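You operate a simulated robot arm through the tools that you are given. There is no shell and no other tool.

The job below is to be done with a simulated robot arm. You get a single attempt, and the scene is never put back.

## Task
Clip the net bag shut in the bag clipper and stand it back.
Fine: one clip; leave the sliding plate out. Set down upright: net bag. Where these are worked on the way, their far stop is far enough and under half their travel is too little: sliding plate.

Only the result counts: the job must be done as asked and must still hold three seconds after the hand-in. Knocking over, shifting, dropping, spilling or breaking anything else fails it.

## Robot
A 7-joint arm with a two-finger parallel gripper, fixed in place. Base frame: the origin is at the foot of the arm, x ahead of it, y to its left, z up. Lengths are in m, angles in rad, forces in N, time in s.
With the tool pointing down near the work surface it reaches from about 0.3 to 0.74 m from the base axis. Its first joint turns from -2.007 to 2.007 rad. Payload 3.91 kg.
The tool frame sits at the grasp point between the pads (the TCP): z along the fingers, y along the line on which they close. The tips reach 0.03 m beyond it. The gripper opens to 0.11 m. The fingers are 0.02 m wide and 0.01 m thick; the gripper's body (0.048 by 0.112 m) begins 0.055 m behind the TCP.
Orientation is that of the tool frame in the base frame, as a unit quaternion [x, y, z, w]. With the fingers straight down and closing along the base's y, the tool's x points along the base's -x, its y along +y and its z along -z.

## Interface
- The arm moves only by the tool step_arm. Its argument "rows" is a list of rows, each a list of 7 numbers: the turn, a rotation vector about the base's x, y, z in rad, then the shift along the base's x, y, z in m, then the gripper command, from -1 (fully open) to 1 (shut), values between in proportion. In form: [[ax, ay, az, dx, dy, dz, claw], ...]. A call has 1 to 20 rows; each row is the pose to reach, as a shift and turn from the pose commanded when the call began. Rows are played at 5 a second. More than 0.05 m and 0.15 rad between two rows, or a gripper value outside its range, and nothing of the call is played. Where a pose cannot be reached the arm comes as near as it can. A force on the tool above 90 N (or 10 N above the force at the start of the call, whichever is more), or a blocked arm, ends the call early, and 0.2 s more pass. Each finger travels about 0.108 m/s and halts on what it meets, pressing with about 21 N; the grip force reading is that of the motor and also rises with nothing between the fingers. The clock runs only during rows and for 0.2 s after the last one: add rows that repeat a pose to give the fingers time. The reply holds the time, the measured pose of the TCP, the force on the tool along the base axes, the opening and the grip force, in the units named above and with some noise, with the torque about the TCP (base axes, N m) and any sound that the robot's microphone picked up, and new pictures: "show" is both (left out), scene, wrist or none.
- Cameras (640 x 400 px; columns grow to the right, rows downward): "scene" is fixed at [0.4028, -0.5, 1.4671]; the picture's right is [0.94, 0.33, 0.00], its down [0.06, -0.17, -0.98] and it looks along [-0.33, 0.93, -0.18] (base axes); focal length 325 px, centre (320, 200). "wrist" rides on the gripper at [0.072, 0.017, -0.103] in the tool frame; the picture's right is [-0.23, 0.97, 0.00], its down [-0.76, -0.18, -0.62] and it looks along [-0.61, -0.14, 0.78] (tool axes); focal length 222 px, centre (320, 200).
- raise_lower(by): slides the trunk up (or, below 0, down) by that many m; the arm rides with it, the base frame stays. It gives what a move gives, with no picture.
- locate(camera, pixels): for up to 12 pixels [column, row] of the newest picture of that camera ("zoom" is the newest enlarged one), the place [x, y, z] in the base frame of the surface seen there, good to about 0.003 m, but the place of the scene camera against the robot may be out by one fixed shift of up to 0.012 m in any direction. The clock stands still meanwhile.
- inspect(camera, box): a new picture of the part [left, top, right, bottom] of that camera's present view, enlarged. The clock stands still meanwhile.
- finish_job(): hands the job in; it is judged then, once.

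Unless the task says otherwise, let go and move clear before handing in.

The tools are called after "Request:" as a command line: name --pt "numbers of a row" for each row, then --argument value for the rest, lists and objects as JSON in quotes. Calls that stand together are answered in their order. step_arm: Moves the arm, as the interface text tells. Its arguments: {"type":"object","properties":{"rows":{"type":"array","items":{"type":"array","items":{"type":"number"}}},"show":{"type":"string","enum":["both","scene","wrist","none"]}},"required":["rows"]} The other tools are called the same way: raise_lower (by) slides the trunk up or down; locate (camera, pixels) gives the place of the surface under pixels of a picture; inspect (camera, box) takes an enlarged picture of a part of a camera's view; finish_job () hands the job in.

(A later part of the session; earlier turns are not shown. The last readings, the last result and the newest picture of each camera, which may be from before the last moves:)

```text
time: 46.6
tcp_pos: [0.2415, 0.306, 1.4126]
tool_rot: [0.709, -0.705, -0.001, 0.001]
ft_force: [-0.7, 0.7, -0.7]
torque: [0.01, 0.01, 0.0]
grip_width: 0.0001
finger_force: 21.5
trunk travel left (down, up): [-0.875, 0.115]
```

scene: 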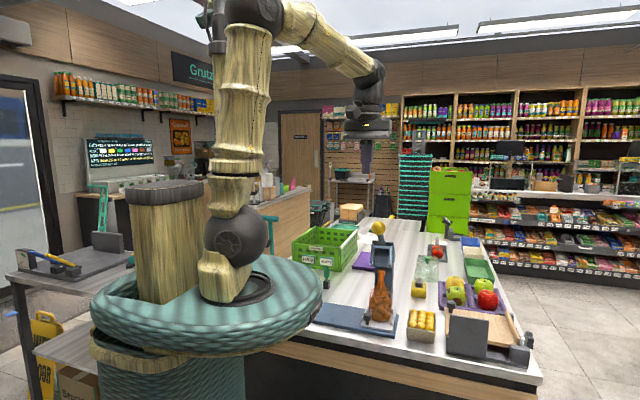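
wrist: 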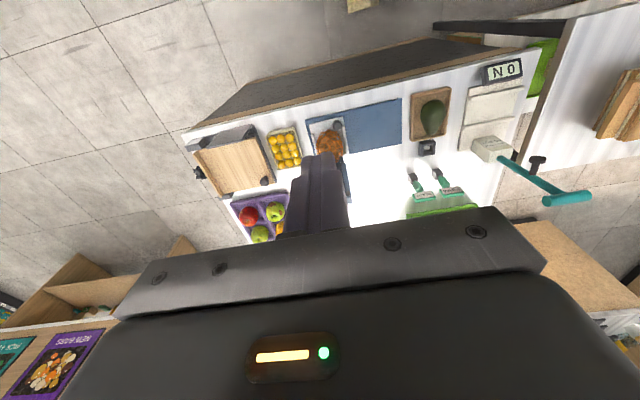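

The orientation is restored. I shift left a little so that the ball shows beside the fingers and measure its exact centre.

Request:
step_arm --pt "0 0 0 -0.03 0.01 -0.01 1" --pt "0 0 0 -0.06 0.02 -0.02 1" --pt "0 0 0 -0.09 0.03 -0.035 1" --pt "0 0 0 -0.1 0.035 -0.05 1" --pt "0 0 0 -0.1 0.035 -0.05 1" --show "wrist"

```text
time: 47.8
tcp_pos: [0.1396, 0.3407, 1.3626]
tool_rot: [0.709, -0.706, -0.001, 0.0]
ft_force: [0.4, 0.2, -0.2]
torque: [-0.02, -0.04, -0.01]
grip_width: 0.0003
finger_force: 20.6
trunk travel left (down, up): [-0.875, 0.115]
```

wrist: 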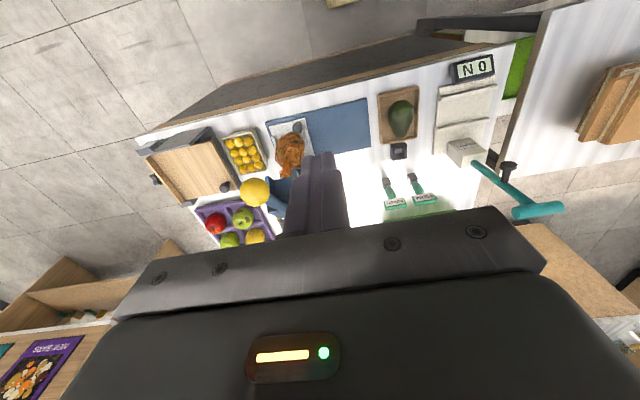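

Request:
inspect --camera "wrist" --box '[225, 105, 325, 220]'

Request:
locate --camera "wrist" --pixels '[[255, 192], [248, 192], [262, 192], [255, 185], [255, 200], [272, 190], [278, 192], [284, 192], [290, 150], [284, 170]]'

```text
3.48 times, centred on (275, 162) of wrist
```

zoom: 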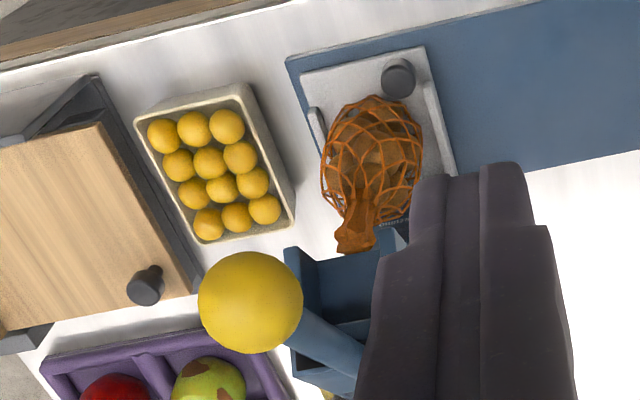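

```text
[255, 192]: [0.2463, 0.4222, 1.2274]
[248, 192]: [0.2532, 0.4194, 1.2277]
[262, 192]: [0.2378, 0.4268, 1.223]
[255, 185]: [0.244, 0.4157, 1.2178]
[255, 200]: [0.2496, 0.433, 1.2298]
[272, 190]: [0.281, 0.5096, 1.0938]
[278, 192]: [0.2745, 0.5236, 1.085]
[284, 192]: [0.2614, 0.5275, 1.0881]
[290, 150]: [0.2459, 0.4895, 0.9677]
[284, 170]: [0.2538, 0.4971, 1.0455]
```

The ball's centre works out to (0.2545, 0.4325, 1.211), radius 0.021, and the neck is at x≈0.254, well centred under the mouth. I move the closed fingertips to just above the ball.

Request:
step_arm --pt "0 0 0 0.03 0.02 0 1" --pt "0 0 0 0.06 0.045 0 1" --pt "0 0 0 0.09 0.075 0 1" --pt "0 0 0 0.1149 0.0948 -0.02 1" --pt "0 0 0 0.1149 0.0948 -0.05 1" --pt "0 0 0 0.1149 0.0948 -0.076 1" --pt "0 0 0 0.1149 0.0948 -0.076 1"

```text
time: 49.4
tcp_pos: [0.2566, 0.4364, 1.2872]
tool_rot: [0.709, -0.706, -0.001, -0.001]
ft_force: [-0.2, 0.0, -0.2]
torque: [0.04, 0.0, -0.04]
grip_width: 0.0002
finger_force: 21.0
trunk travel left (down, up): [-0.875, 0.115]
```

scene: 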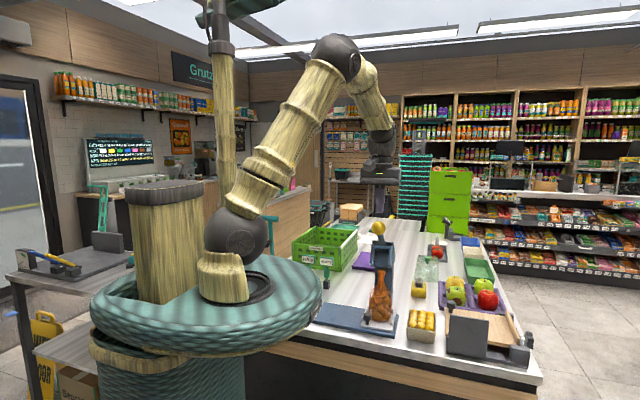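
wrist: 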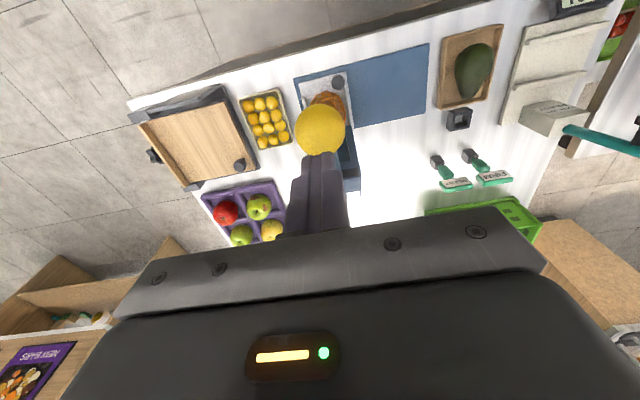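

Request:
inspect --camera "scene" --box '[340, 170, 420, 260]'

Request:
inspect --camera "wrist" --box '[270, 80, 370, 220]'

Request:
locate --camera "wrist" --pixels '[[319, 129], [308, 129], [331, 129], [319, 118], [319, 145], [305, 165], [330, 165]]'

```text
4.44 times, centred on (380, 215) of scene
```

zoom: 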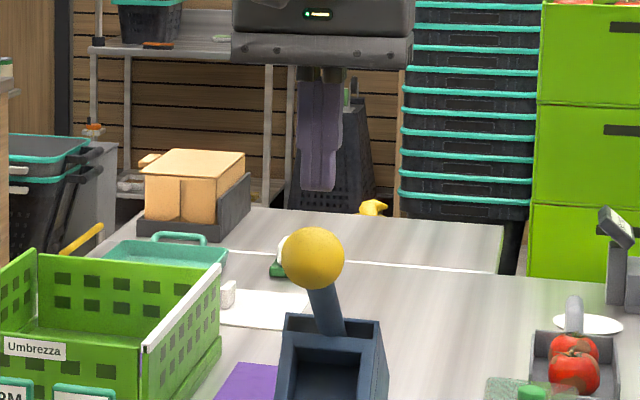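

```text
2.86 times, centred on (320, 150) of wrist
```

zoom: 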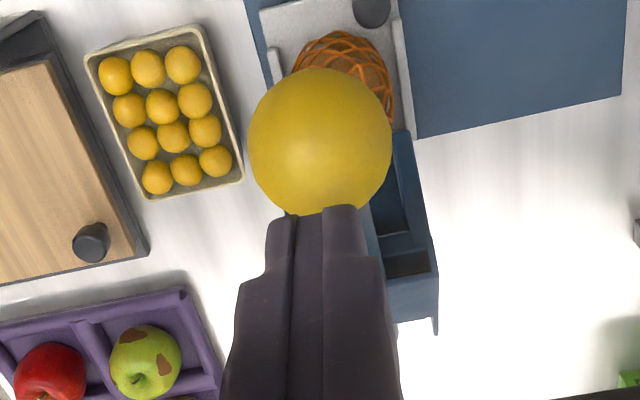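

```text
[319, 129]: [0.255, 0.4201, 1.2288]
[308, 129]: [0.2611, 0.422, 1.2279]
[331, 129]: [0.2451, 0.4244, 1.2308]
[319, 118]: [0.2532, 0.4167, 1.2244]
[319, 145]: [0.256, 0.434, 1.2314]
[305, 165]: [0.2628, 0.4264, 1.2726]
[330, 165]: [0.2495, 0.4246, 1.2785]
```

The fingertips are directly above the ball (scene zoom 317 vs 313). I descend to contact and begin following the arc down, then check.

Request:
step_arm --pt "0 0 0 -0.001 0 -0.012 1" --pt "0 0 0 -0.001 0 -0.022 1" --pt "0 0 0 -0.001 -0.003 -0.029 1" --pt "0 0 0 -0.001 -0.007 -0.036 1" --pt "0 0 0 -0.001 -0.0115 -0.043 1" --pt "0 0 0 -0.001 -0.0115 -0.043 1"

```text
time: 50.8
tcp_pos: [0.2555, 0.4244, 1.2435]
tool_rot: [0.709, -0.705, -0.001, 0.0]
ft_force: [-1.3, -0.3, 0.7]
torque: [-0.03, 0.01, 0.02]
grip_width: 0.0003
finger_force: 21.0
trunk travel left (down, up): [-0.875, 0.115]
```

scene: 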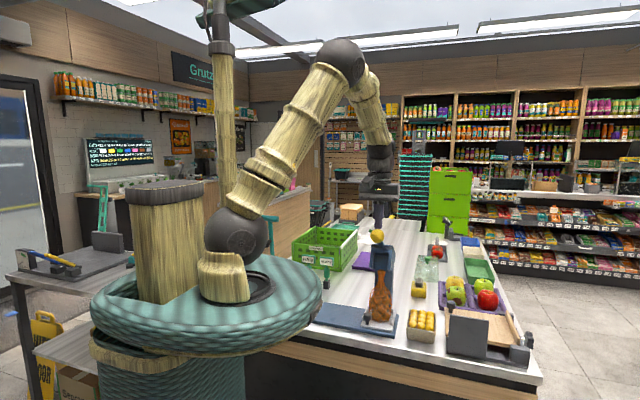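
wrist: 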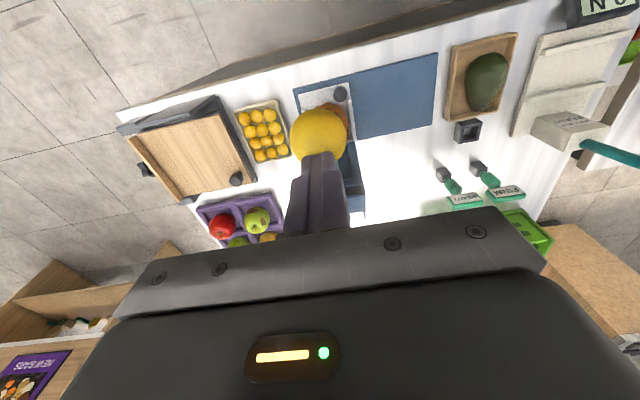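

The ball has moved down with the fingers (now at (377, 237) in the scene), with hardly any force. I continue along the arc.

Request:
step_arm --pt "0 0 0 0 -0.004 -0.007 1" --pt "0 0 0 0 -0.008 -0.014 1" --pt "0 0 0 0 -0.0115 -0.0205 1" --pt "0 0 0 0 -0.015 -0.0285 1" --pt "0 0 0 0 -0.018 -0.036 1" --pt "0 0 0 0 -0.018 -0.036 1"

```text
time: 52.2
tcp_pos: [0.2549, 0.4068, 1.2066]
tool_rot: [0.709, -0.705, -0.001, 0.0]
ft_force: [0.8, -0.2, -0.4]
torque: [0.0, -0.03, -0.01]
grip_width: 0.0002
finger_force: 20.8
trunk travel left (down, up): [-0.875, 0.115]
```

scene: 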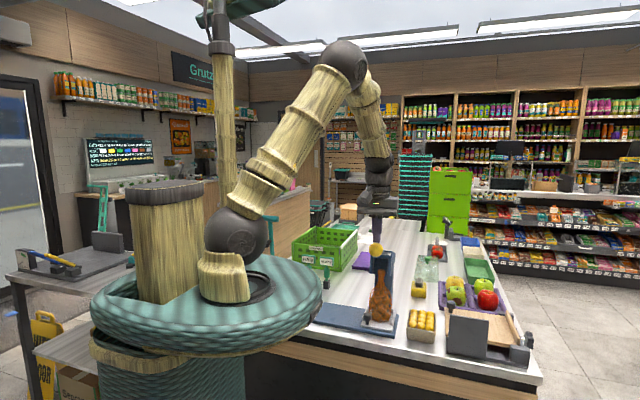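
wrist: 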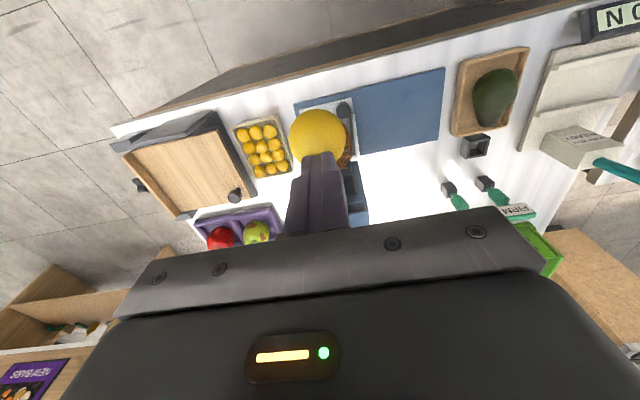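

The ball keeps following (376, 250) with no resistance or sound yet. I go on pressing down the arc.

Request:
step_arm --pt "0 0 0 0 -0.003 -0.009 1" --pt "0 0 0 0 -0.0055 -0.0176 1" --pt "0 0 0 0 -0.0075 -0.0266 1" --pt "0 0 0 0 -0.0095 -0.0356 1" --pt "0 0 0 0 -0.0095 -0.0356 1"

```text
time: 53.4
tcp_pos: [0.255, 0.3972, 1.173]
tool_rot: [0.709, -0.706, -0.001, 0.0]
ft_force: [0.0, 0.3, -0.2]
torque: [-0.02, 0.0, 0.01]
grip_width: 0.0
finger_force: 21.3
trunk travel left (down, up): [-0.875, 0.115]
```

scene: 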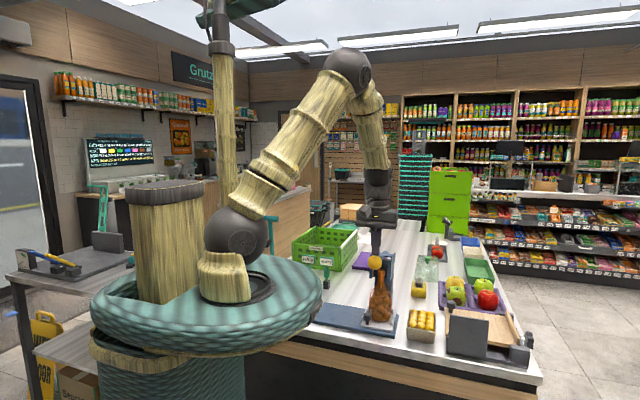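
wrist: 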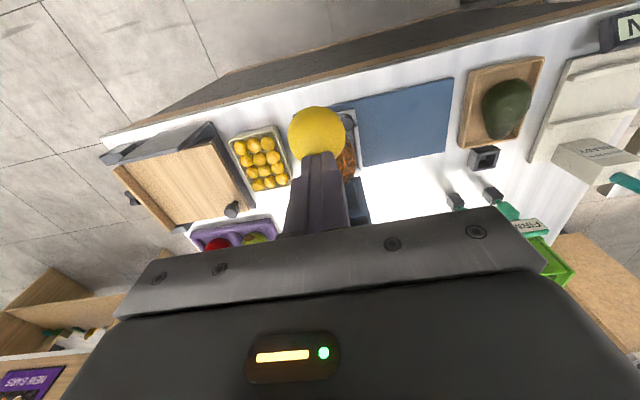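

The ball is now at (375, 262) in front of the head and still moves freely. I look closely at the head before pressing further.

Request:
inspect --camera "scene" --box '[345, 230, 415, 290]'

Request:
locate --camera "scene" --pixels '[[374, 262], [375, 250], [379, 255], [381, 268], [381, 280], [372, 258]]'

```text
6.67 times, centred on (380, 260) of scene
```

zoom: 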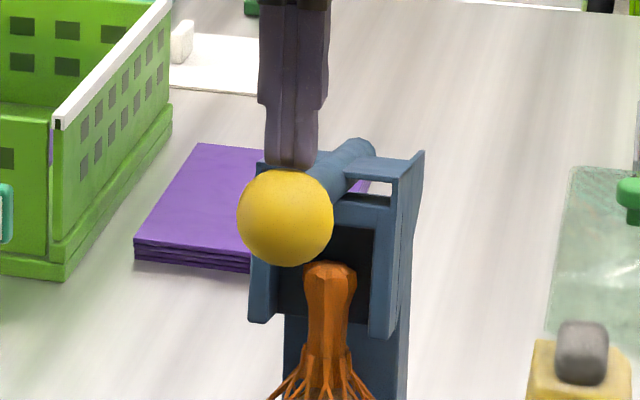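

```text
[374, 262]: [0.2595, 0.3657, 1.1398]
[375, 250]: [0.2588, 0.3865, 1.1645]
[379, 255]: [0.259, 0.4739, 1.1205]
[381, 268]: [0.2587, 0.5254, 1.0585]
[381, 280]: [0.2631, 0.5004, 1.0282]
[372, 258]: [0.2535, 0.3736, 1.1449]
```

The whole head swings down with the lever and the neck is entering the mouth between the cheeks (zoom 330, 280). I continue pressing carefully, watching for a click.

Request:
step_arm --pt "0 0 0 0 -0.0012 -0.009 1" --pt "0 0 0 0 -0.0022 -0.018 1" --pt "0 0 0 0 -0.0022 -0.018 1"

```text
time: 54.2
tcp_pos: [0.2541, 0.3937, 1.1546]
tool_rot: [0.709, -0.705, -0.001, 0.0]
ft_force: [0.0, 0.2, 1.0]
torque: [-0.05, 0.0, -0.01]
grip_width: 0.0001
finger_force: 21.2
trunk travel left (down, up): [-0.875, 0.115]
```

scene: 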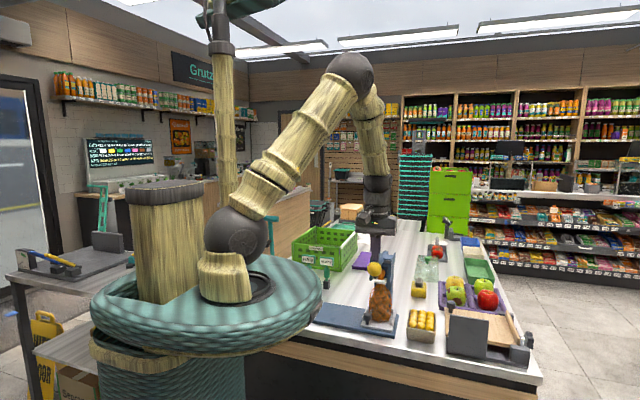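
wrist: 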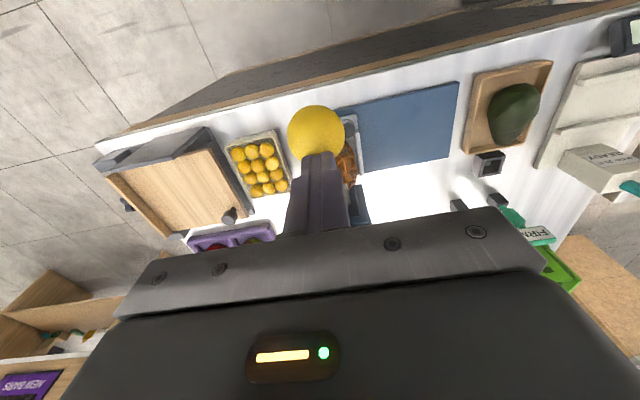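

Still free, ball at (375, 270). I check the head around the neck again, then go on.

Request:
inspect --camera "scene" --box '[345, 235, 415, 300]'

```text
6.15 times, centred on (380, 268) of scene
```

zoom: 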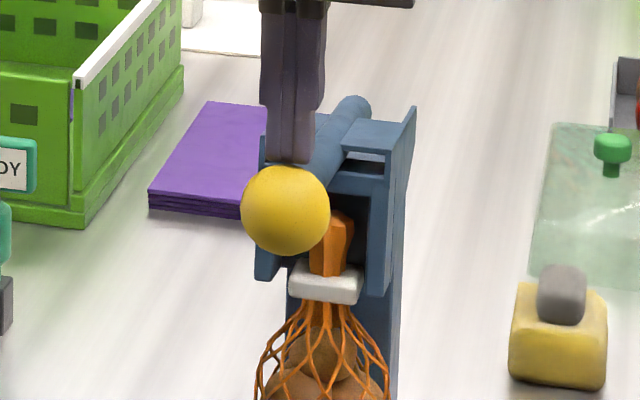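

A white clip has appeared around the neck (zoom 325, 283), so the clipping happened. I now lift the fingers back up along the arc and see whether the lever springs back.

Request:
step_arm --pt "0 0 0 0 0.001 0.009 1" --pt "0 0 0 0 0.0022 0.018 1" --pt "0 0 0 0 0.005 0.03 1" --pt "0 0 0 0 0.005 0.03 1"

```text
time: 55.2
tcp_pos: [0.2544, 0.3991, 1.1836]
tool_rot: [0.709, -0.706, 0.0, 0.001]
ft_force: [0.2, 0.4, 1.1]
torque: [-0.02, 0.03, 0.01]
grip_width: 0.0003
finger_force: 21.2
trunk travel left (down, up): [-0.875, 0.115]
```

scene: 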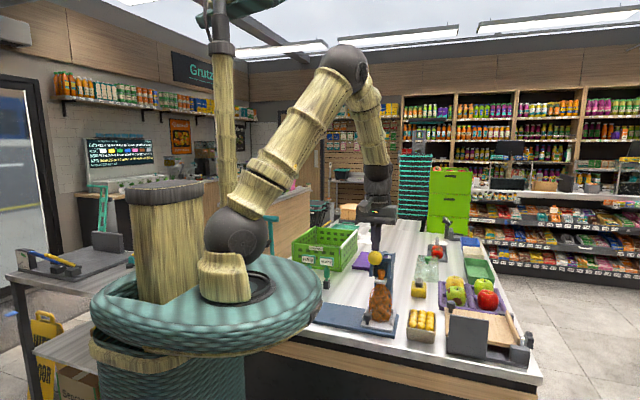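
wrist: 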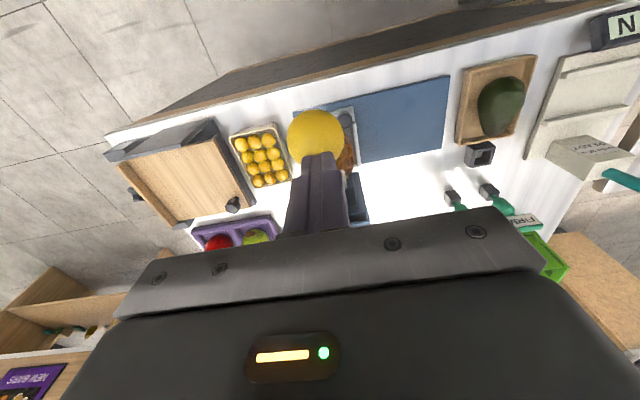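

The lever springs back, following the fingers. I release it slowly up the full arc and rise clear above it.

Request:
step_arm --pt "0 0 0 0 0.004 0.012 1" --pt "0 0 0 0 0.009 0.025 1" --pt "0 0 0 0 0.016 0.04 1" --pt "0 0 0 0 0.024 0.055 1" --pt "0 0 0 0 0.032 0.07 1" --pt "0 0 0 0 0.037 0.085 1" --pt "0 0 0 0 0.037 0.105 1" --pt "0 0 0 0 0.02 0.135 1" --pt "0 0 0 0 -0.01 0.16 1" --pt "0 0 0 0 -0.04 0.18 1" --pt "0 0 0 0 -0.07 0.19 1" --pt "0 0 0 0 -0.1 0.19 1"

```text
time: 57.8
tcp_pos: [0.2542, 0.298, 1.3741]
tool_rot: [0.709, -0.705, -0.001, 0.0]
ft_force: [0.6, 0.6, 0.4]
torque: [-0.03, 0.01, 0.0]
grip_width: 0.0
finger_force: 20.8
trunk travel left (down, up): [-0.875, 0.115]
```

scene: 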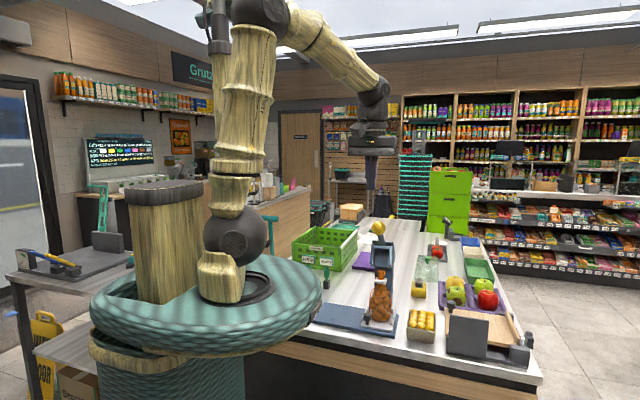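
wrist: 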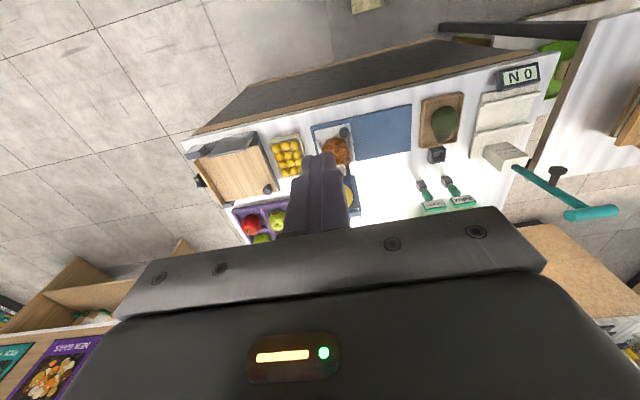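

Request:
inspect --camera "scene" --box '[340, 210, 420, 340]'

Request:
inspect --camera "scene" --box '[355, 255, 405, 300]'

```text
3.08 times, centred on (380, 275) of scene
```

zoom: 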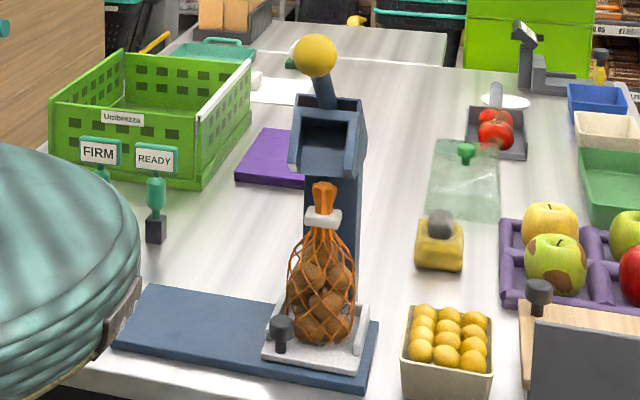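

```text
8.89 times, centred on (380, 278) of scene
```

zoom: 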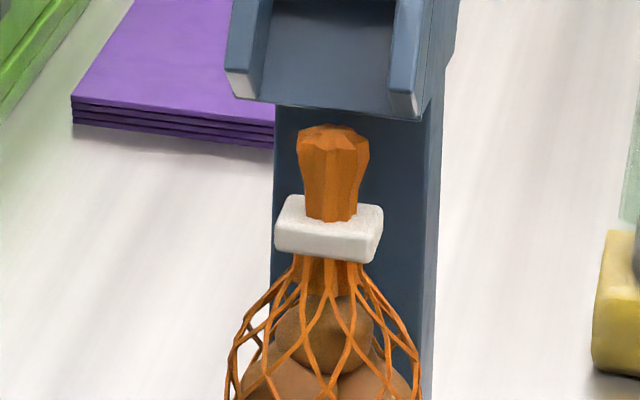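

The head has returned up and the bag stands with one white clip on its neck. Next I go back to the knob to slide the plate out: first down on the free left side of the clipper, leaning the tool.

Request:
step_arm --pt "0 0 0 -0.03 0.01 -0.02 1" --pt "0 0 0 -0.06 0.03 -0.05 1" --pt "0 0 0 -0.09 0.05 -0.08 0.8" --pt "0 0 0 -0.115 0.07 -0.11 0.5" --pt "0 0 0 -0.124 0.085 -0.145 0.2" --pt "0 0 0 -0.124 0.1 -0.18 0.2" --pt "0 0 0 -0.124 0.105 -0.22 0.2" --pt "0.05 0 0 -0.124 0.105 -0.26 0.2" --pt "0.15 0 0 -0.124 0.105 -0.3 0.2" --pt "0.27 0 0 -0.124 0.105 -0.33 0.2" --pt "0.39 0 0 -0.124 0.1 -0.36 0.2" --pt "0.45 0 0 -0.124 0.1 -0.374 0.2" --pt "0.45 0 0 -0.124 0.1 -0.374 0.2"

```text
time: 60.6
tcp_pos: [0.1282, 0.401, 1.0006]
tool_rot: [0.69, -0.688, -0.158, -0.159]
ft_force: [0.2, 0.5, 1.3]
torque: [0.01, -0.01, 0.02]
grip_width: 0.0441
finger_force: 0.1
trunk travel left (down, up): [-0.875, 0.115]
```

scene: 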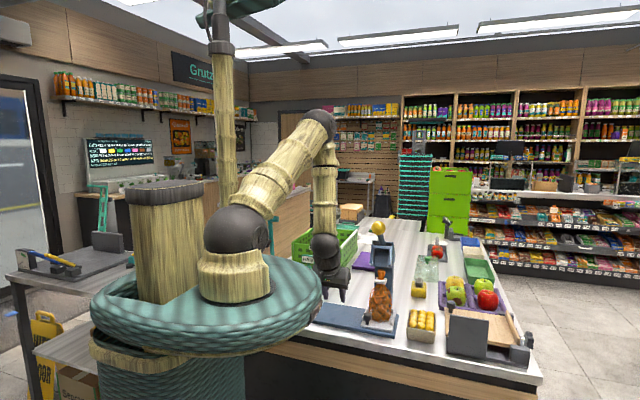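
wrist: 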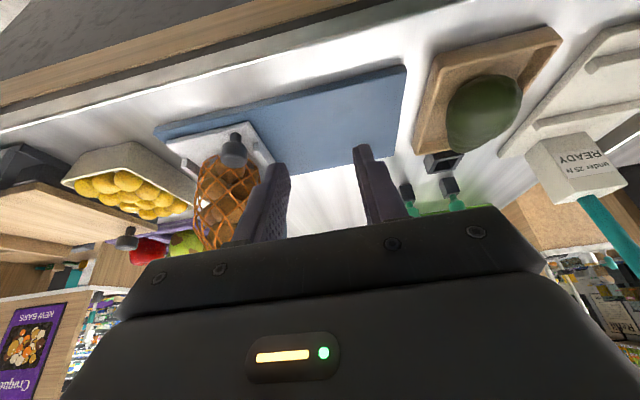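

The pose is reached without limits; the knob shows at (235, 152). I locate it and then move across with more lean.

Request:
locate --camera "wrist" --pixels '[[234, 152], [234, 140], [222, 152], [246, 152], [235, 160], [236, 133], [215, 165], [205, 172]]'

Request:
step_arm --pt "0.06 0 0 0.02 -0.005 -0.005 0.2" --pt "0.12 0 0 0.04 -0.008 -0.01 0.2" --pt "0.18 0 0 0.06 -0.012 -0.015 0.2" --pt "0.24 0 0 0.08 -0.016 -0.02 0.2" --pt "0.3 0 0 0.093 -0.02 -0.022 0.2" --pt "0.335 0 0 0.097 -0.02 -0.022 0.2" --pt "0.335 0 0 0.097 -0.02 -0.022 0.2"

```text
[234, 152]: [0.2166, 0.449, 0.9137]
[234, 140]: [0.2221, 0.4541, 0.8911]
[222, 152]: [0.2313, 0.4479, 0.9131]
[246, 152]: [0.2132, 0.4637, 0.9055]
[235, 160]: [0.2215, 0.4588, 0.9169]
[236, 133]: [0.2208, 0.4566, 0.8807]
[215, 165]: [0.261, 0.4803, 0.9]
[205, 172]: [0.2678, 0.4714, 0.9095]
```

```text
time: 62.2
tcp_pos: [0.2277, 0.3797, 0.9779]
tool_rot: [0.654, -0.652, -0.271, -0.271]
ft_force: [0.0, -0.1, 0.8]
torque: [-0.01, 0.0, 0.0]
grip_width: 0.0439
finger_force: 0.0
trunk travel left (down, up): [-0.875, 0.115]
```

scene: 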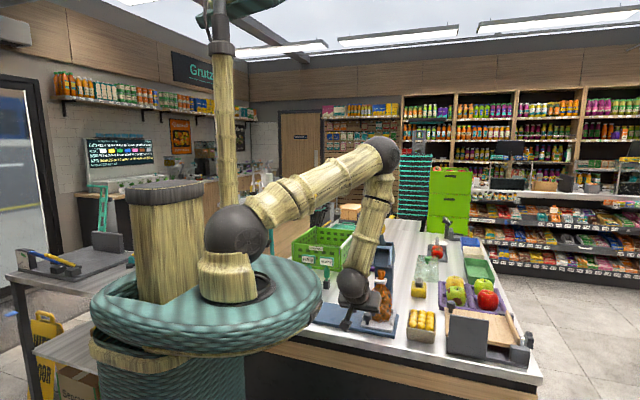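
wrist: 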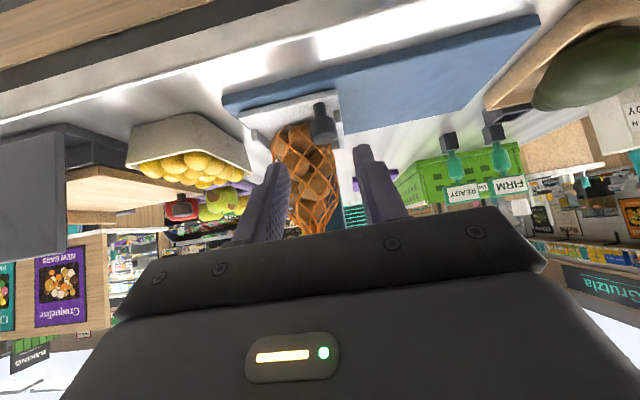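

The tool is at the pre-grasp with 45° lean, knob at (323, 125). I locate the knob precisely from here.

Request:
locate --camera "wrist" --pixels '[[323, 122], [323, 130], [312, 125], [334, 125], [321, 108], [323, 138], [300, 128], [323, 115]]'

Request:
inspect --camera "wrist" --box '[240, 80, 400, 200]'

```text
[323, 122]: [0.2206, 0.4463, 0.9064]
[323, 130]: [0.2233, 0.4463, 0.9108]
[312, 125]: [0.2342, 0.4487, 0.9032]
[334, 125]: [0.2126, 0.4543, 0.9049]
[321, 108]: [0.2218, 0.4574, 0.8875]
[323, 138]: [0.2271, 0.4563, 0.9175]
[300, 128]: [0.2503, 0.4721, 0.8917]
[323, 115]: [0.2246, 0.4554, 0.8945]
```

```text
3.33 times, centred on (320, 140) of wrist
```

zoom: 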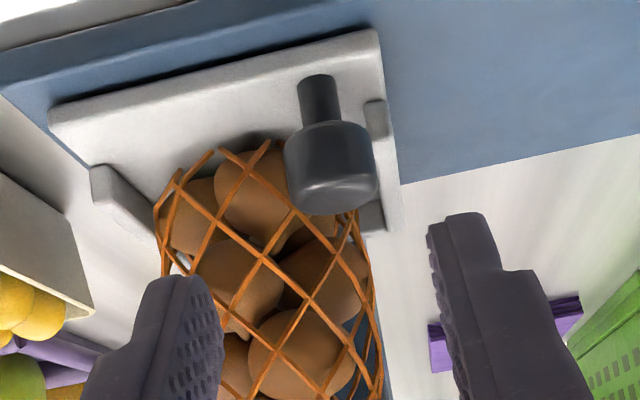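

The knob is centred near x 0.2238, so I correct 3 mm in x and advance along the tool axis to straddle it as before.

Request:
step_arm --pt "0 0 0 -0.003 0.012 -0.012 0.2" --pt "0 0 0 -0.003 0.025 -0.025 0.2" --pt "0 0 0 -0.003 0.038 -0.038 0.2" --pt "0 0 0 -0.003 0.05 -0.05 0.2" --pt "0 0 0 -0.003 0.0603 -0.0597 0.2" --pt "0 0 0 -0.003 0.0603 -0.0597 0.2"

```text
time: 63.6
tcp_pos: [0.2267, 0.4389, 0.9159]
tool_rot: [0.655, -0.651, -0.271, -0.271]
ft_force: [0.1, -0.4, 0.1]
torque: [-0.03, 0.0, -0.01]
grip_width: 0.044
finger_force: 0.0
trunk travel left (down, up): [-0.875, 0.115]
```

scene: 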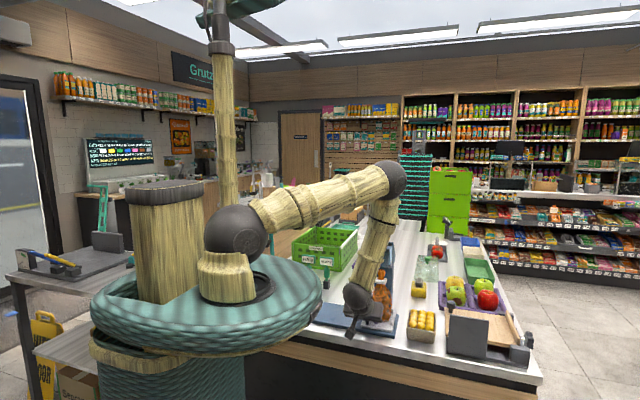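
wrist: 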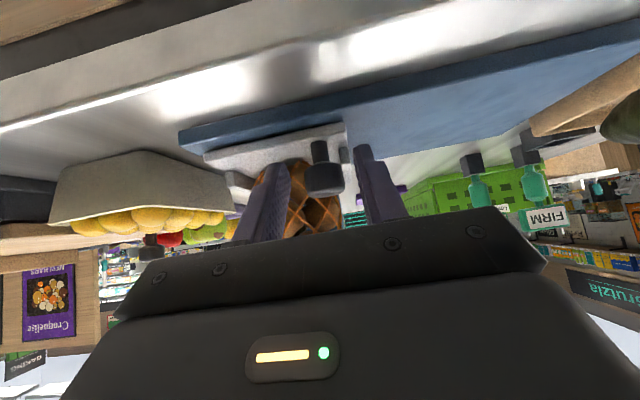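

The knob (325, 175) lies between the fingers, 2 mm off-centre. I correct and close on it.

Request:
step_arm --pt "0 0 0 -0.002 0 0.0015 0.3" --pt "0 0 0 -0.002 0 0.0015 0.5" --pt "0 0 0 -0.002 0 0.0015 0.7" --pt "0 0 0 -0.002 0 0.0015 0.9" --pt "0 0 0 -0.002 0 0.0015 0.9"

```text
time: 64.8
tcp_pos: [0.2234, 0.4388, 0.9175]
tool_rot: [0.655, -0.652, -0.27, -0.271]
ft_force: [1.1, -0.5, -0.2]
torque: [-0.14, -0.01, 0.0]
grip_width: 0.0249
finger_force: 44.3
trunk travel left (down, up): [-0.875, 0.115]
```

scene: 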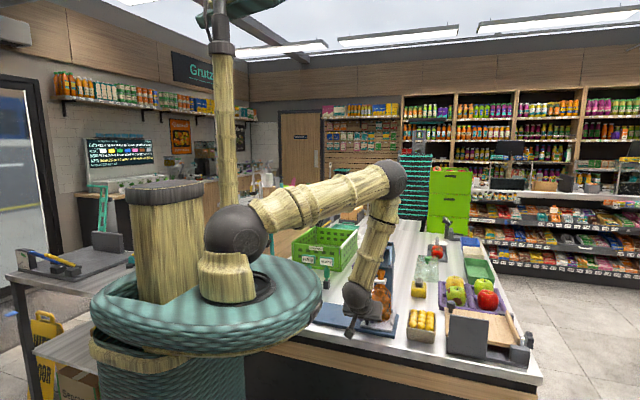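
wrist: 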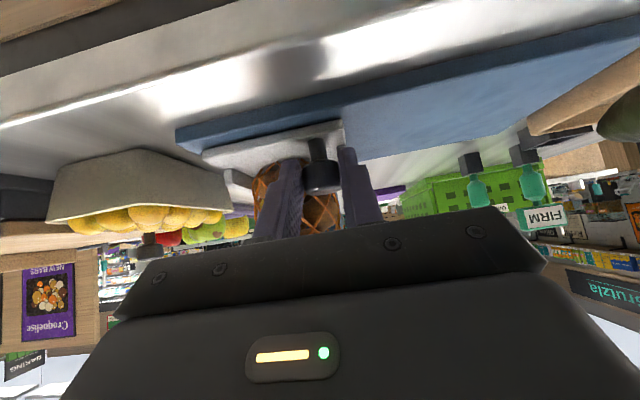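

The knob is held (width 0.0249). I slide the plate out slowly in -x by 5.5 cm.

Request:
step_arm --pt "0 0 0 -0.003 0 0 0.9" --pt "0 0 0 -0.009 0 0 0.9" --pt "0 0 0 -0.016 0 0 0.9" --pt "0 0 0 -0.024 0 0 0.9" --pt "0 0 0 -0.032 0 0 0.9" --pt "0 0 0 -0.04 0 0 0.9" --pt "0 0 0 -0.048 0 0 0.9" --pt "0 0 0 -0.055 0 0 0.9" --pt "0 0 0 -0.055 0 0 0.9"

```text
time: 66.8
tcp_pos: [0.1679, 0.4393, 0.919]
tool_rot: [0.655, -0.652, -0.27, -0.27]
ft_force: [-0.4, -3.2, -12.0]
torque: [0.19, 0.0, -0.02]
grip_width: 0.0249
finger_force: 44.9
trunk travel left (down, up): [-0.875, 0.115]
```

scene: 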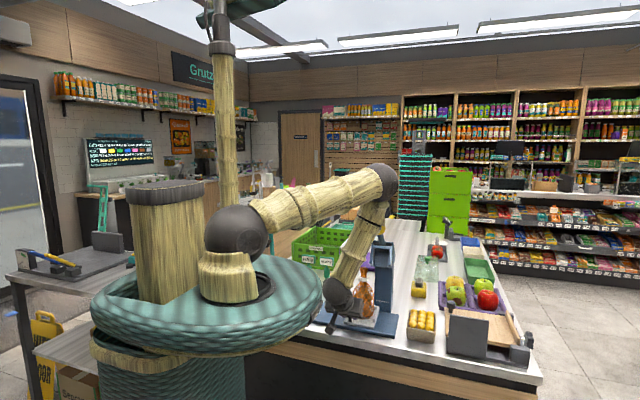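
wrist: 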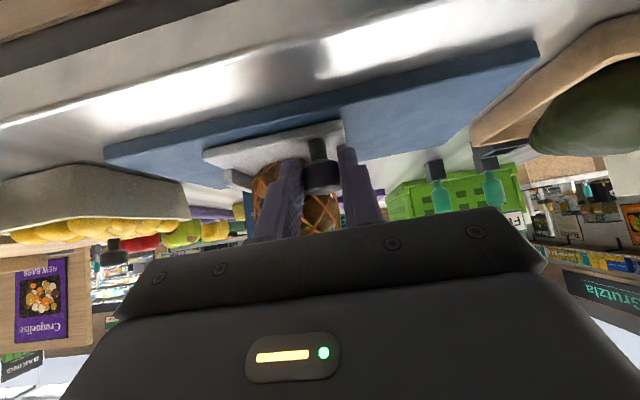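

The plate is following. I loosen the fingers, reduce the lean back to 30° to keep the wrist clear of the robot's body, and re-grip.

Request:
step_arm --pt "0 0 0 0 0 -0.0005 0.7" --pt "0 0 0 0 0 -0.0005 0.36" --pt "0 0 0 0 0 -0.0005 0.36" --pt "-0.09 0 0 0 0.0005 0 0.36" --pt "-0.18 0 0 0 0.001 0.0005 0.36" --pt "-0.26 0 0 0 0.001 0.001 0.36" --pt "-0.26 0 0 0 0.001 0.001 0.36" --pt "-0.26 0 0 0 0.001 0.001 0.7" --pt "-0.26 0 0 0 0.001 0.001 0.9" --pt "-0.26 0 0 0 0.001 0.001 0.9"

```text
time: 69.0
tcp_pos: [0.1679, 0.441, 0.9194]
tool_rot: [0.685, -0.681, -0.184, -0.184]
ft_force: [0.8, -0.2, 1.0]
torque: [-0.72, -0.01, 0.0]
grip_width: 0.0248
finger_force: 44.9
trunk travel left (down, up): [-0.875, 0.115]
```

scene: 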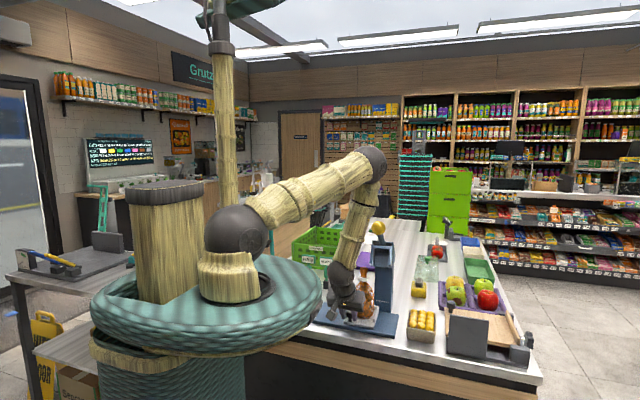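
wrist: 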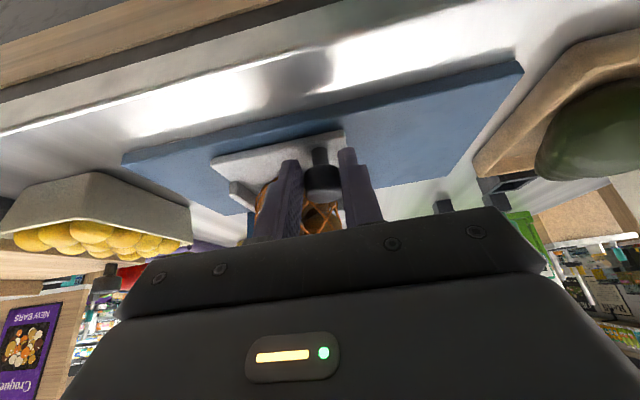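

Re-gripped at 30° lean. I continue sliding the plate out by another 6 cm.

Request:
step_arm --pt "0 0 0 -0.004 0 0 0.9" --pt "0 0 0 -0.011 0 0 0.9" --pt "0 0 0 -0.019 0 0 0.9" --pt "0 0 0 -0.027 0 0 0.9" --pt "0 0 0 -0.035 0 0 0.9" --pt "0 0 0 -0.043 0 0 0.9" --pt "0 0 0 -0.051 0 0 0.9" --pt "0 0 0 -0.059 0 0 0.9" --pt "0 0 0 -0.059 0 0 0.9"

```text
time: 71.0
tcp_pos: [0.1085, 0.4402, 0.9204]
tool_rot: [0.684, -0.682, -0.184, -0.183]
ft_force: [-0.2, -2.2, -1.2]
torque: [0.07, 0.06, -0.01]
grip_width: 0.0253
finger_force: 45.1
trunk travel left (down, up): [-0.875, 0.115]
```

scene: 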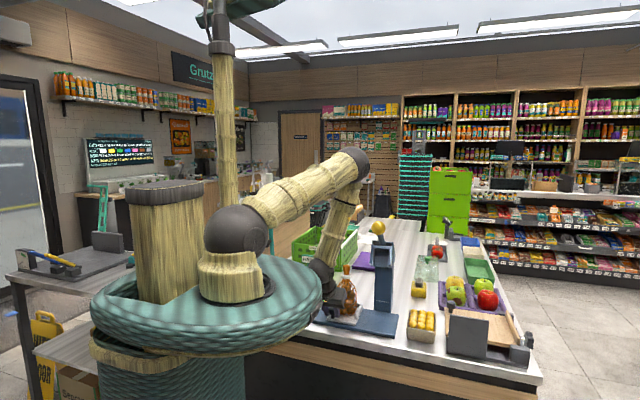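
wrist: 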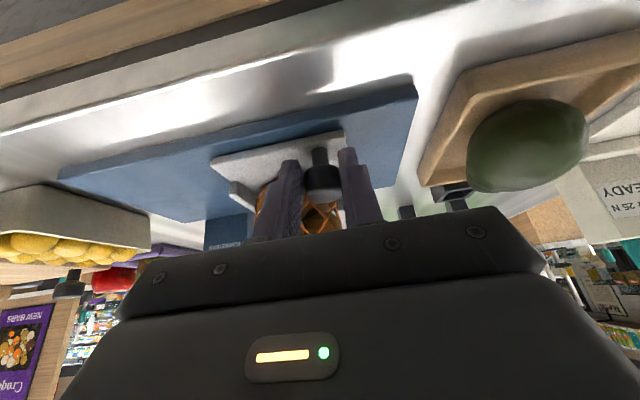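

The bag rides along upright. I slide the remaining ≈4.3 cm slowly to the outer stop.

Request:
step_arm --pt "0 0 0 -0.004 0 0 0.9" --pt "0 0 0 -0.011 0 0 0.9" --pt "0 0 0 -0.019 0 0 0.9" --pt "0 0 0 -0.027 0 0 0.9" --pt "0 0 0 -0.034 0 0 0.9" --pt "0 0 0 -0.039 0 0 0.9" --pt "0 0 0 -0.042 0 0 0.9" --pt "0 0 0 -0.042 0 0 0.9"

```text
time: 72.8
tcp_pos: [0.0656, 0.4413, 0.9209]
tool_rot: [0.685, -0.681, -0.184, -0.183]
ft_force: [-0.5, -2.8, -6.6]
torque: [-1.11, 0.11, 0.03]
grip_width: 0.0248
finger_force: 44.4
trunk travel left (down, up): [-0.875, 0.115]
```

scene: 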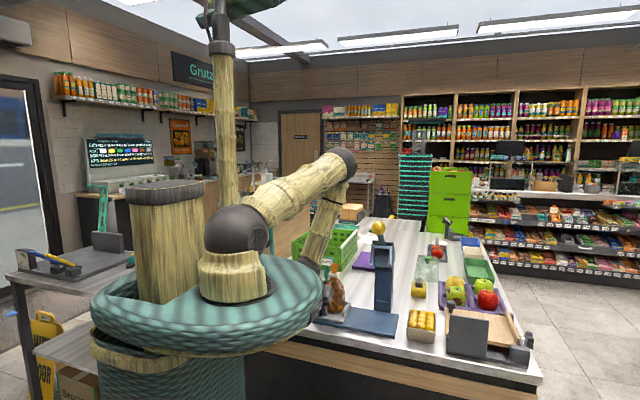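
wrist: 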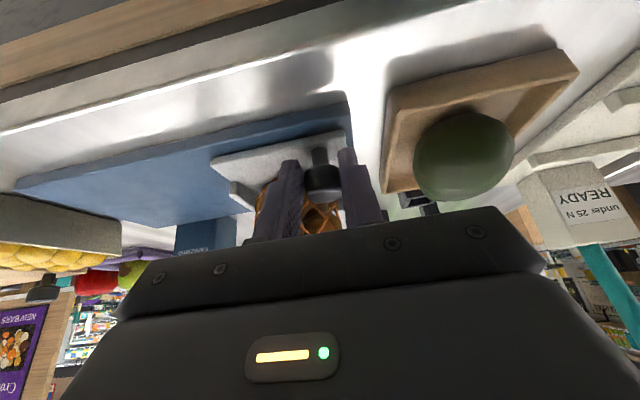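

The plate is nearly at its starting place (TCP x 0.0656 vs 0.065). I nudge another 2.5 mm to feel the outer stop.

Request:
step_arm --pt "0 0 0 -0.0015 0 -0.0003 0.9" --pt "0 0 0 -0.0025 0 -0.0003 0.9" --pt "0 0 0 -0.0025 0 -0.0003 0.9" --show "none"

```text
time: 73.6
tcp_pos: [0.0657, 0.4413, 0.92]
tool_rot: [0.684, -0.682, -0.183, -0.184]
ft_force: [4.2, -4.9, -2.1]
torque: [-0.61, -0.12, -0.08]
grip_width: 0.0254
finger_force: 44.9
trunk travel left (down, up): [-0.875, 0.115]
```

The outer stop is felt (fx +4.2 N). I relax, open the fingers and back out along the tool axis.

Request:
step_arm --pt "0 0 0 0.001 0 0 0.9" --pt "0 0 0 0.001 0 0 0.5" --pt "0 0 0 0.001 0 0 0.2" --pt "0 0 0 0.001 0 0 0.2" --pt "0 0 0 0.001 -0.008 0.014 0.2" --pt "0 0 0 0.001 -0.02 0.034 0.2" --pt "0 0 0 0.001 -0.035 0.06 0.2" --pt "0 0 0 0.001 -0.055 0.094 0.2" --pt "0 0 0 0.001 -0.06 0.102 0.2"

```text
time: 75.6
tcp_pos: [0.0643, 0.3813, 1.0212]
tool_rot: [0.685, -0.681, -0.183, -0.182]
ft_force: [1.1, 0.1, -0.6]
torque: [-0.02, 0.05, 0.02]
grip_width: 0.0438
finger_force: 0.2
trunk travel left (down, up): [-0.875, 0.115]
```

scene: 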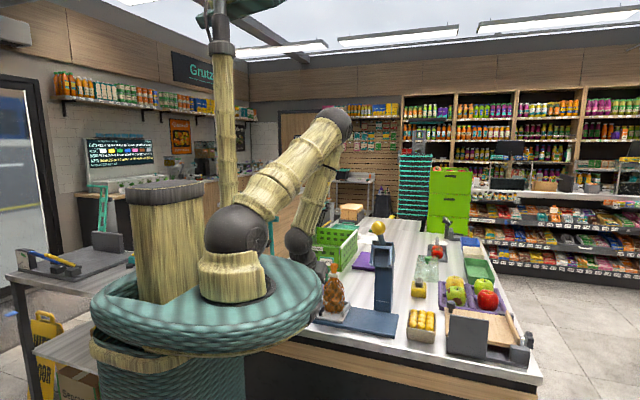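
wrist: 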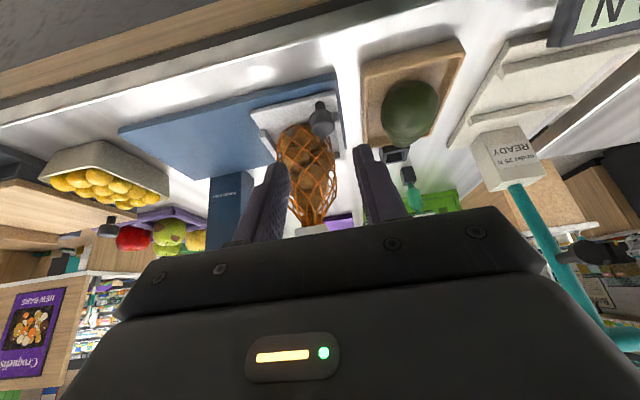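

The gripper is out and the bag stands on the fully out plate. I rise, turn the tool vertical again, and move above the bag.

Request:
step_arm --pt "-0.05 0 0 0 0 0.03 0.1" --pt "-0.15 0 0 0.005 0 0.06 0.0" --pt "-0.25 0 0 0.01 0 0.09 -0.09" --pt "-0.35 0 0 0.015 0 0.12 -0.09" --pt "-0.45 0 0 0.02 0.005 0.15 -0.09" --pt "-0.5236 0 0 0.025 0.02 0.17 -0.09" --pt "-0.5236 0 0 0.032 0.045 0.17 -0.09" --pt "-0.5236 0 0 0.032 0.07 0.16 -0.09" --pt "-0.5236 0 0 0.032 0.085 0.14 -0.09" --pt "-0.5236 0 0 0.032 0.085 0.14 -0.09"

```text
time: 77.8
tcp_pos: [0.0977, 0.4664, 1.1632]
tool_rot: [0.709, -0.706, -0.002, 0.0]
ft_force: [-0.5, 0.1, 0.8]
torque: [0.05, -0.01, 0.02]
grip_width: 0.06
finger_force: 0.0
trunk travel left (down, up): [-0.875, 0.115]
```

scene: 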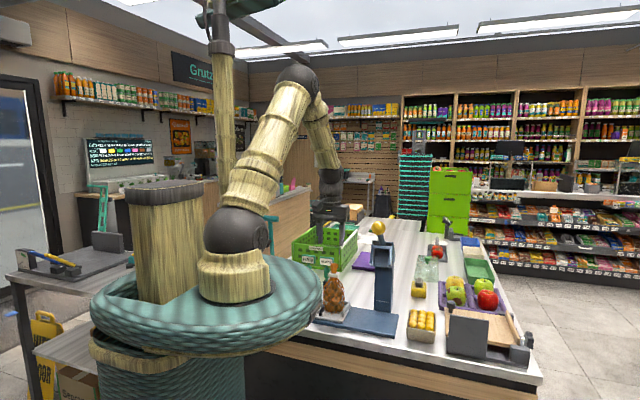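
wrist: 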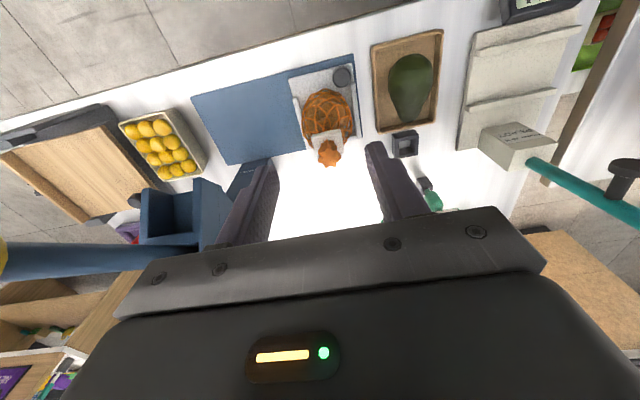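

Request:
inspect --camera "wrist" --box '[280, 60, 380, 180]'

Request:
inspect --camera "scene" --box '[305, 255, 375, 335]'

Request:
locate --camera "wrist" --pixels '[[329, 158], [329, 150], [321, 155], [338, 153], [315, 138], [342, 134], [325, 132], [328, 143], [302, 120], [351, 118], [328, 92], [329, 163]]'

```text
3.33 times, centred on (330, 120) of wrist
```

zoom: 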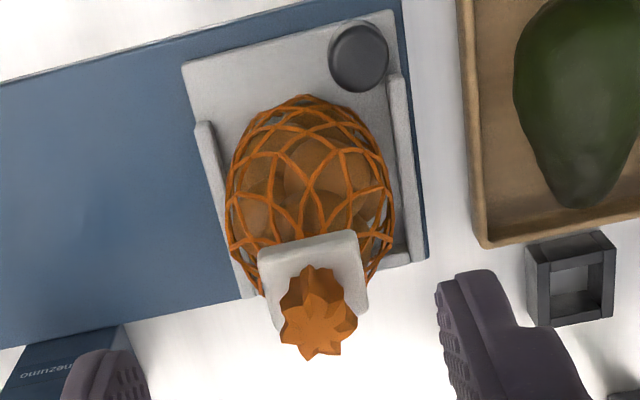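

```text
5.00 times, centred on (340, 295) of scene
```

zoom: 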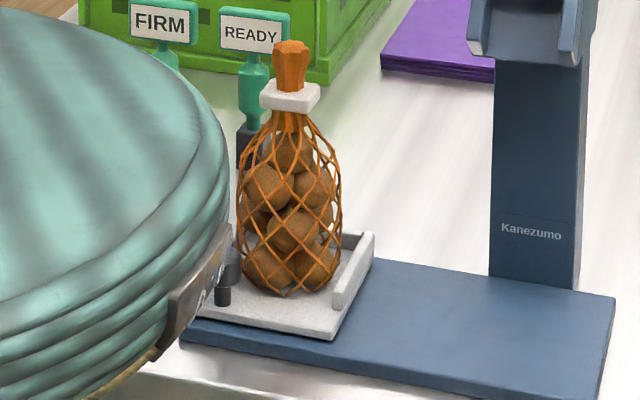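

```text
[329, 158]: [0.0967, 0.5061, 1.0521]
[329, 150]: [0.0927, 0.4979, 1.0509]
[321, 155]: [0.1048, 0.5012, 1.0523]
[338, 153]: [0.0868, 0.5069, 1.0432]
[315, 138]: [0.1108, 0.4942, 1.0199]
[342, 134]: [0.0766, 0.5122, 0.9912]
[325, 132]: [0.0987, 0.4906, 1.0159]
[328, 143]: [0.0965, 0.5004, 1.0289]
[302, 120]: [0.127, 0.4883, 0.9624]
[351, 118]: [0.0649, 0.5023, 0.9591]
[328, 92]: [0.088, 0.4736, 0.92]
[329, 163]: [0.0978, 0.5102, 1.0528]
```

The clip (block at z≈1.007–1.019, x 0.079–0.111) sits on the neck; above it the neck flares up to z 1.052. I'll grip the neck above the clip, with the tips ending just over it.

Request:
step_arm --pt "0 0 0 -0.0015 0.02 0 -0.09" --pt "0 0 0 -0.0015 0.038 -0.02 -0.09" --pt "0 0 0 -0.0015 0.038 -0.045 -0.09" --pt "0 0 0 -0.0015 0.038 -0.07 -0.09" --pt "0 0 0 -0.0015 0.038 -0.095 -0.09" --pt "0 0 0 -0.0015 0.038 -0.109 -0.09" --pt "0 0 0 -0.0015 0.038 -0.109 -0.09"

```text
time: 79.4
tcp_pos: [0.0962, 0.5044, 1.0532]
tool_rot: [0.708, -0.706, -0.001, 0.0]
ft_force: [0.6, 0.2, 0.4]
torque: [0.01, 0.05, 0.01]
grip_width: 0.06
finger_force: 0.0
trunk travel left (down, up): [-0.875, 0.115]
```

scene: 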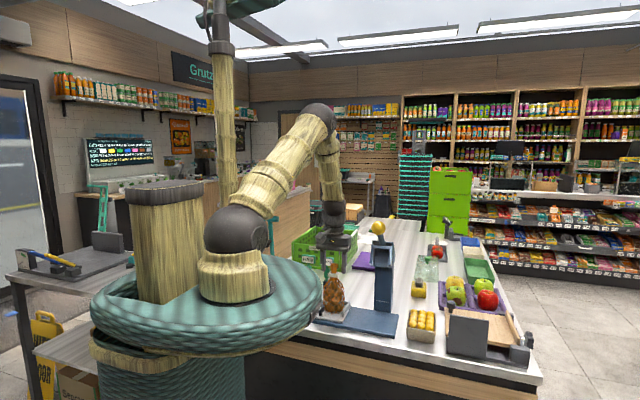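
wrist: 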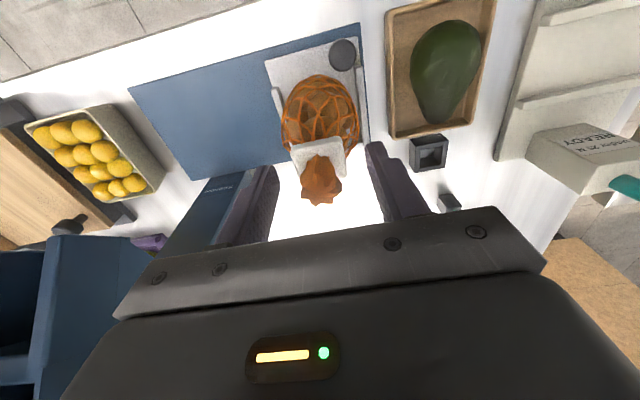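

The neck top is between the fingers (320, 180). I check the fingertip height against the clip in the scene before closing.

Request:
inspect --camera "scene" --box '[310, 225, 370, 300]'

Request:
inspect --camera "wrist" --box '[250, 100, 400, 230]'

```text
5.33 times, centred on (340, 262) of scene
```

zoom: 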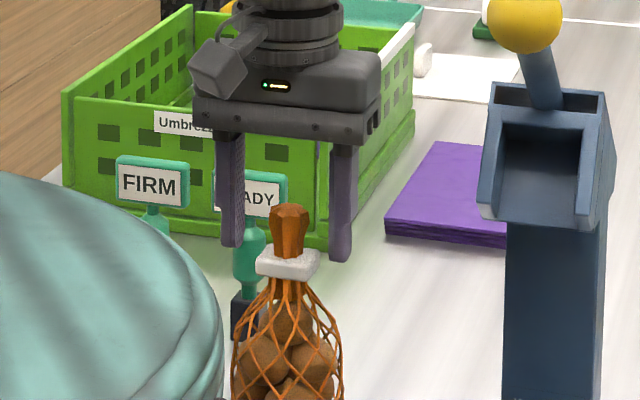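

```text
3.08 times, centred on (325, 165) of wrist
```

zoom: 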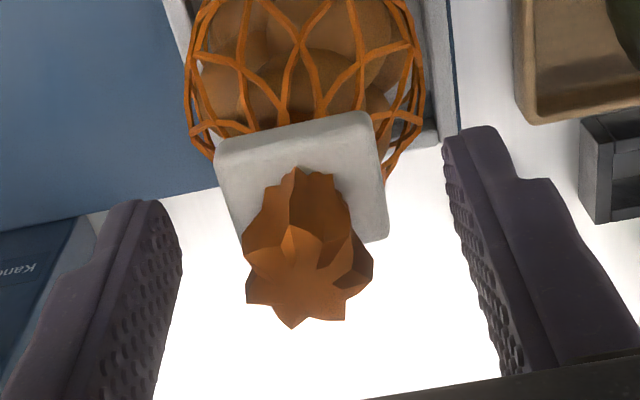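

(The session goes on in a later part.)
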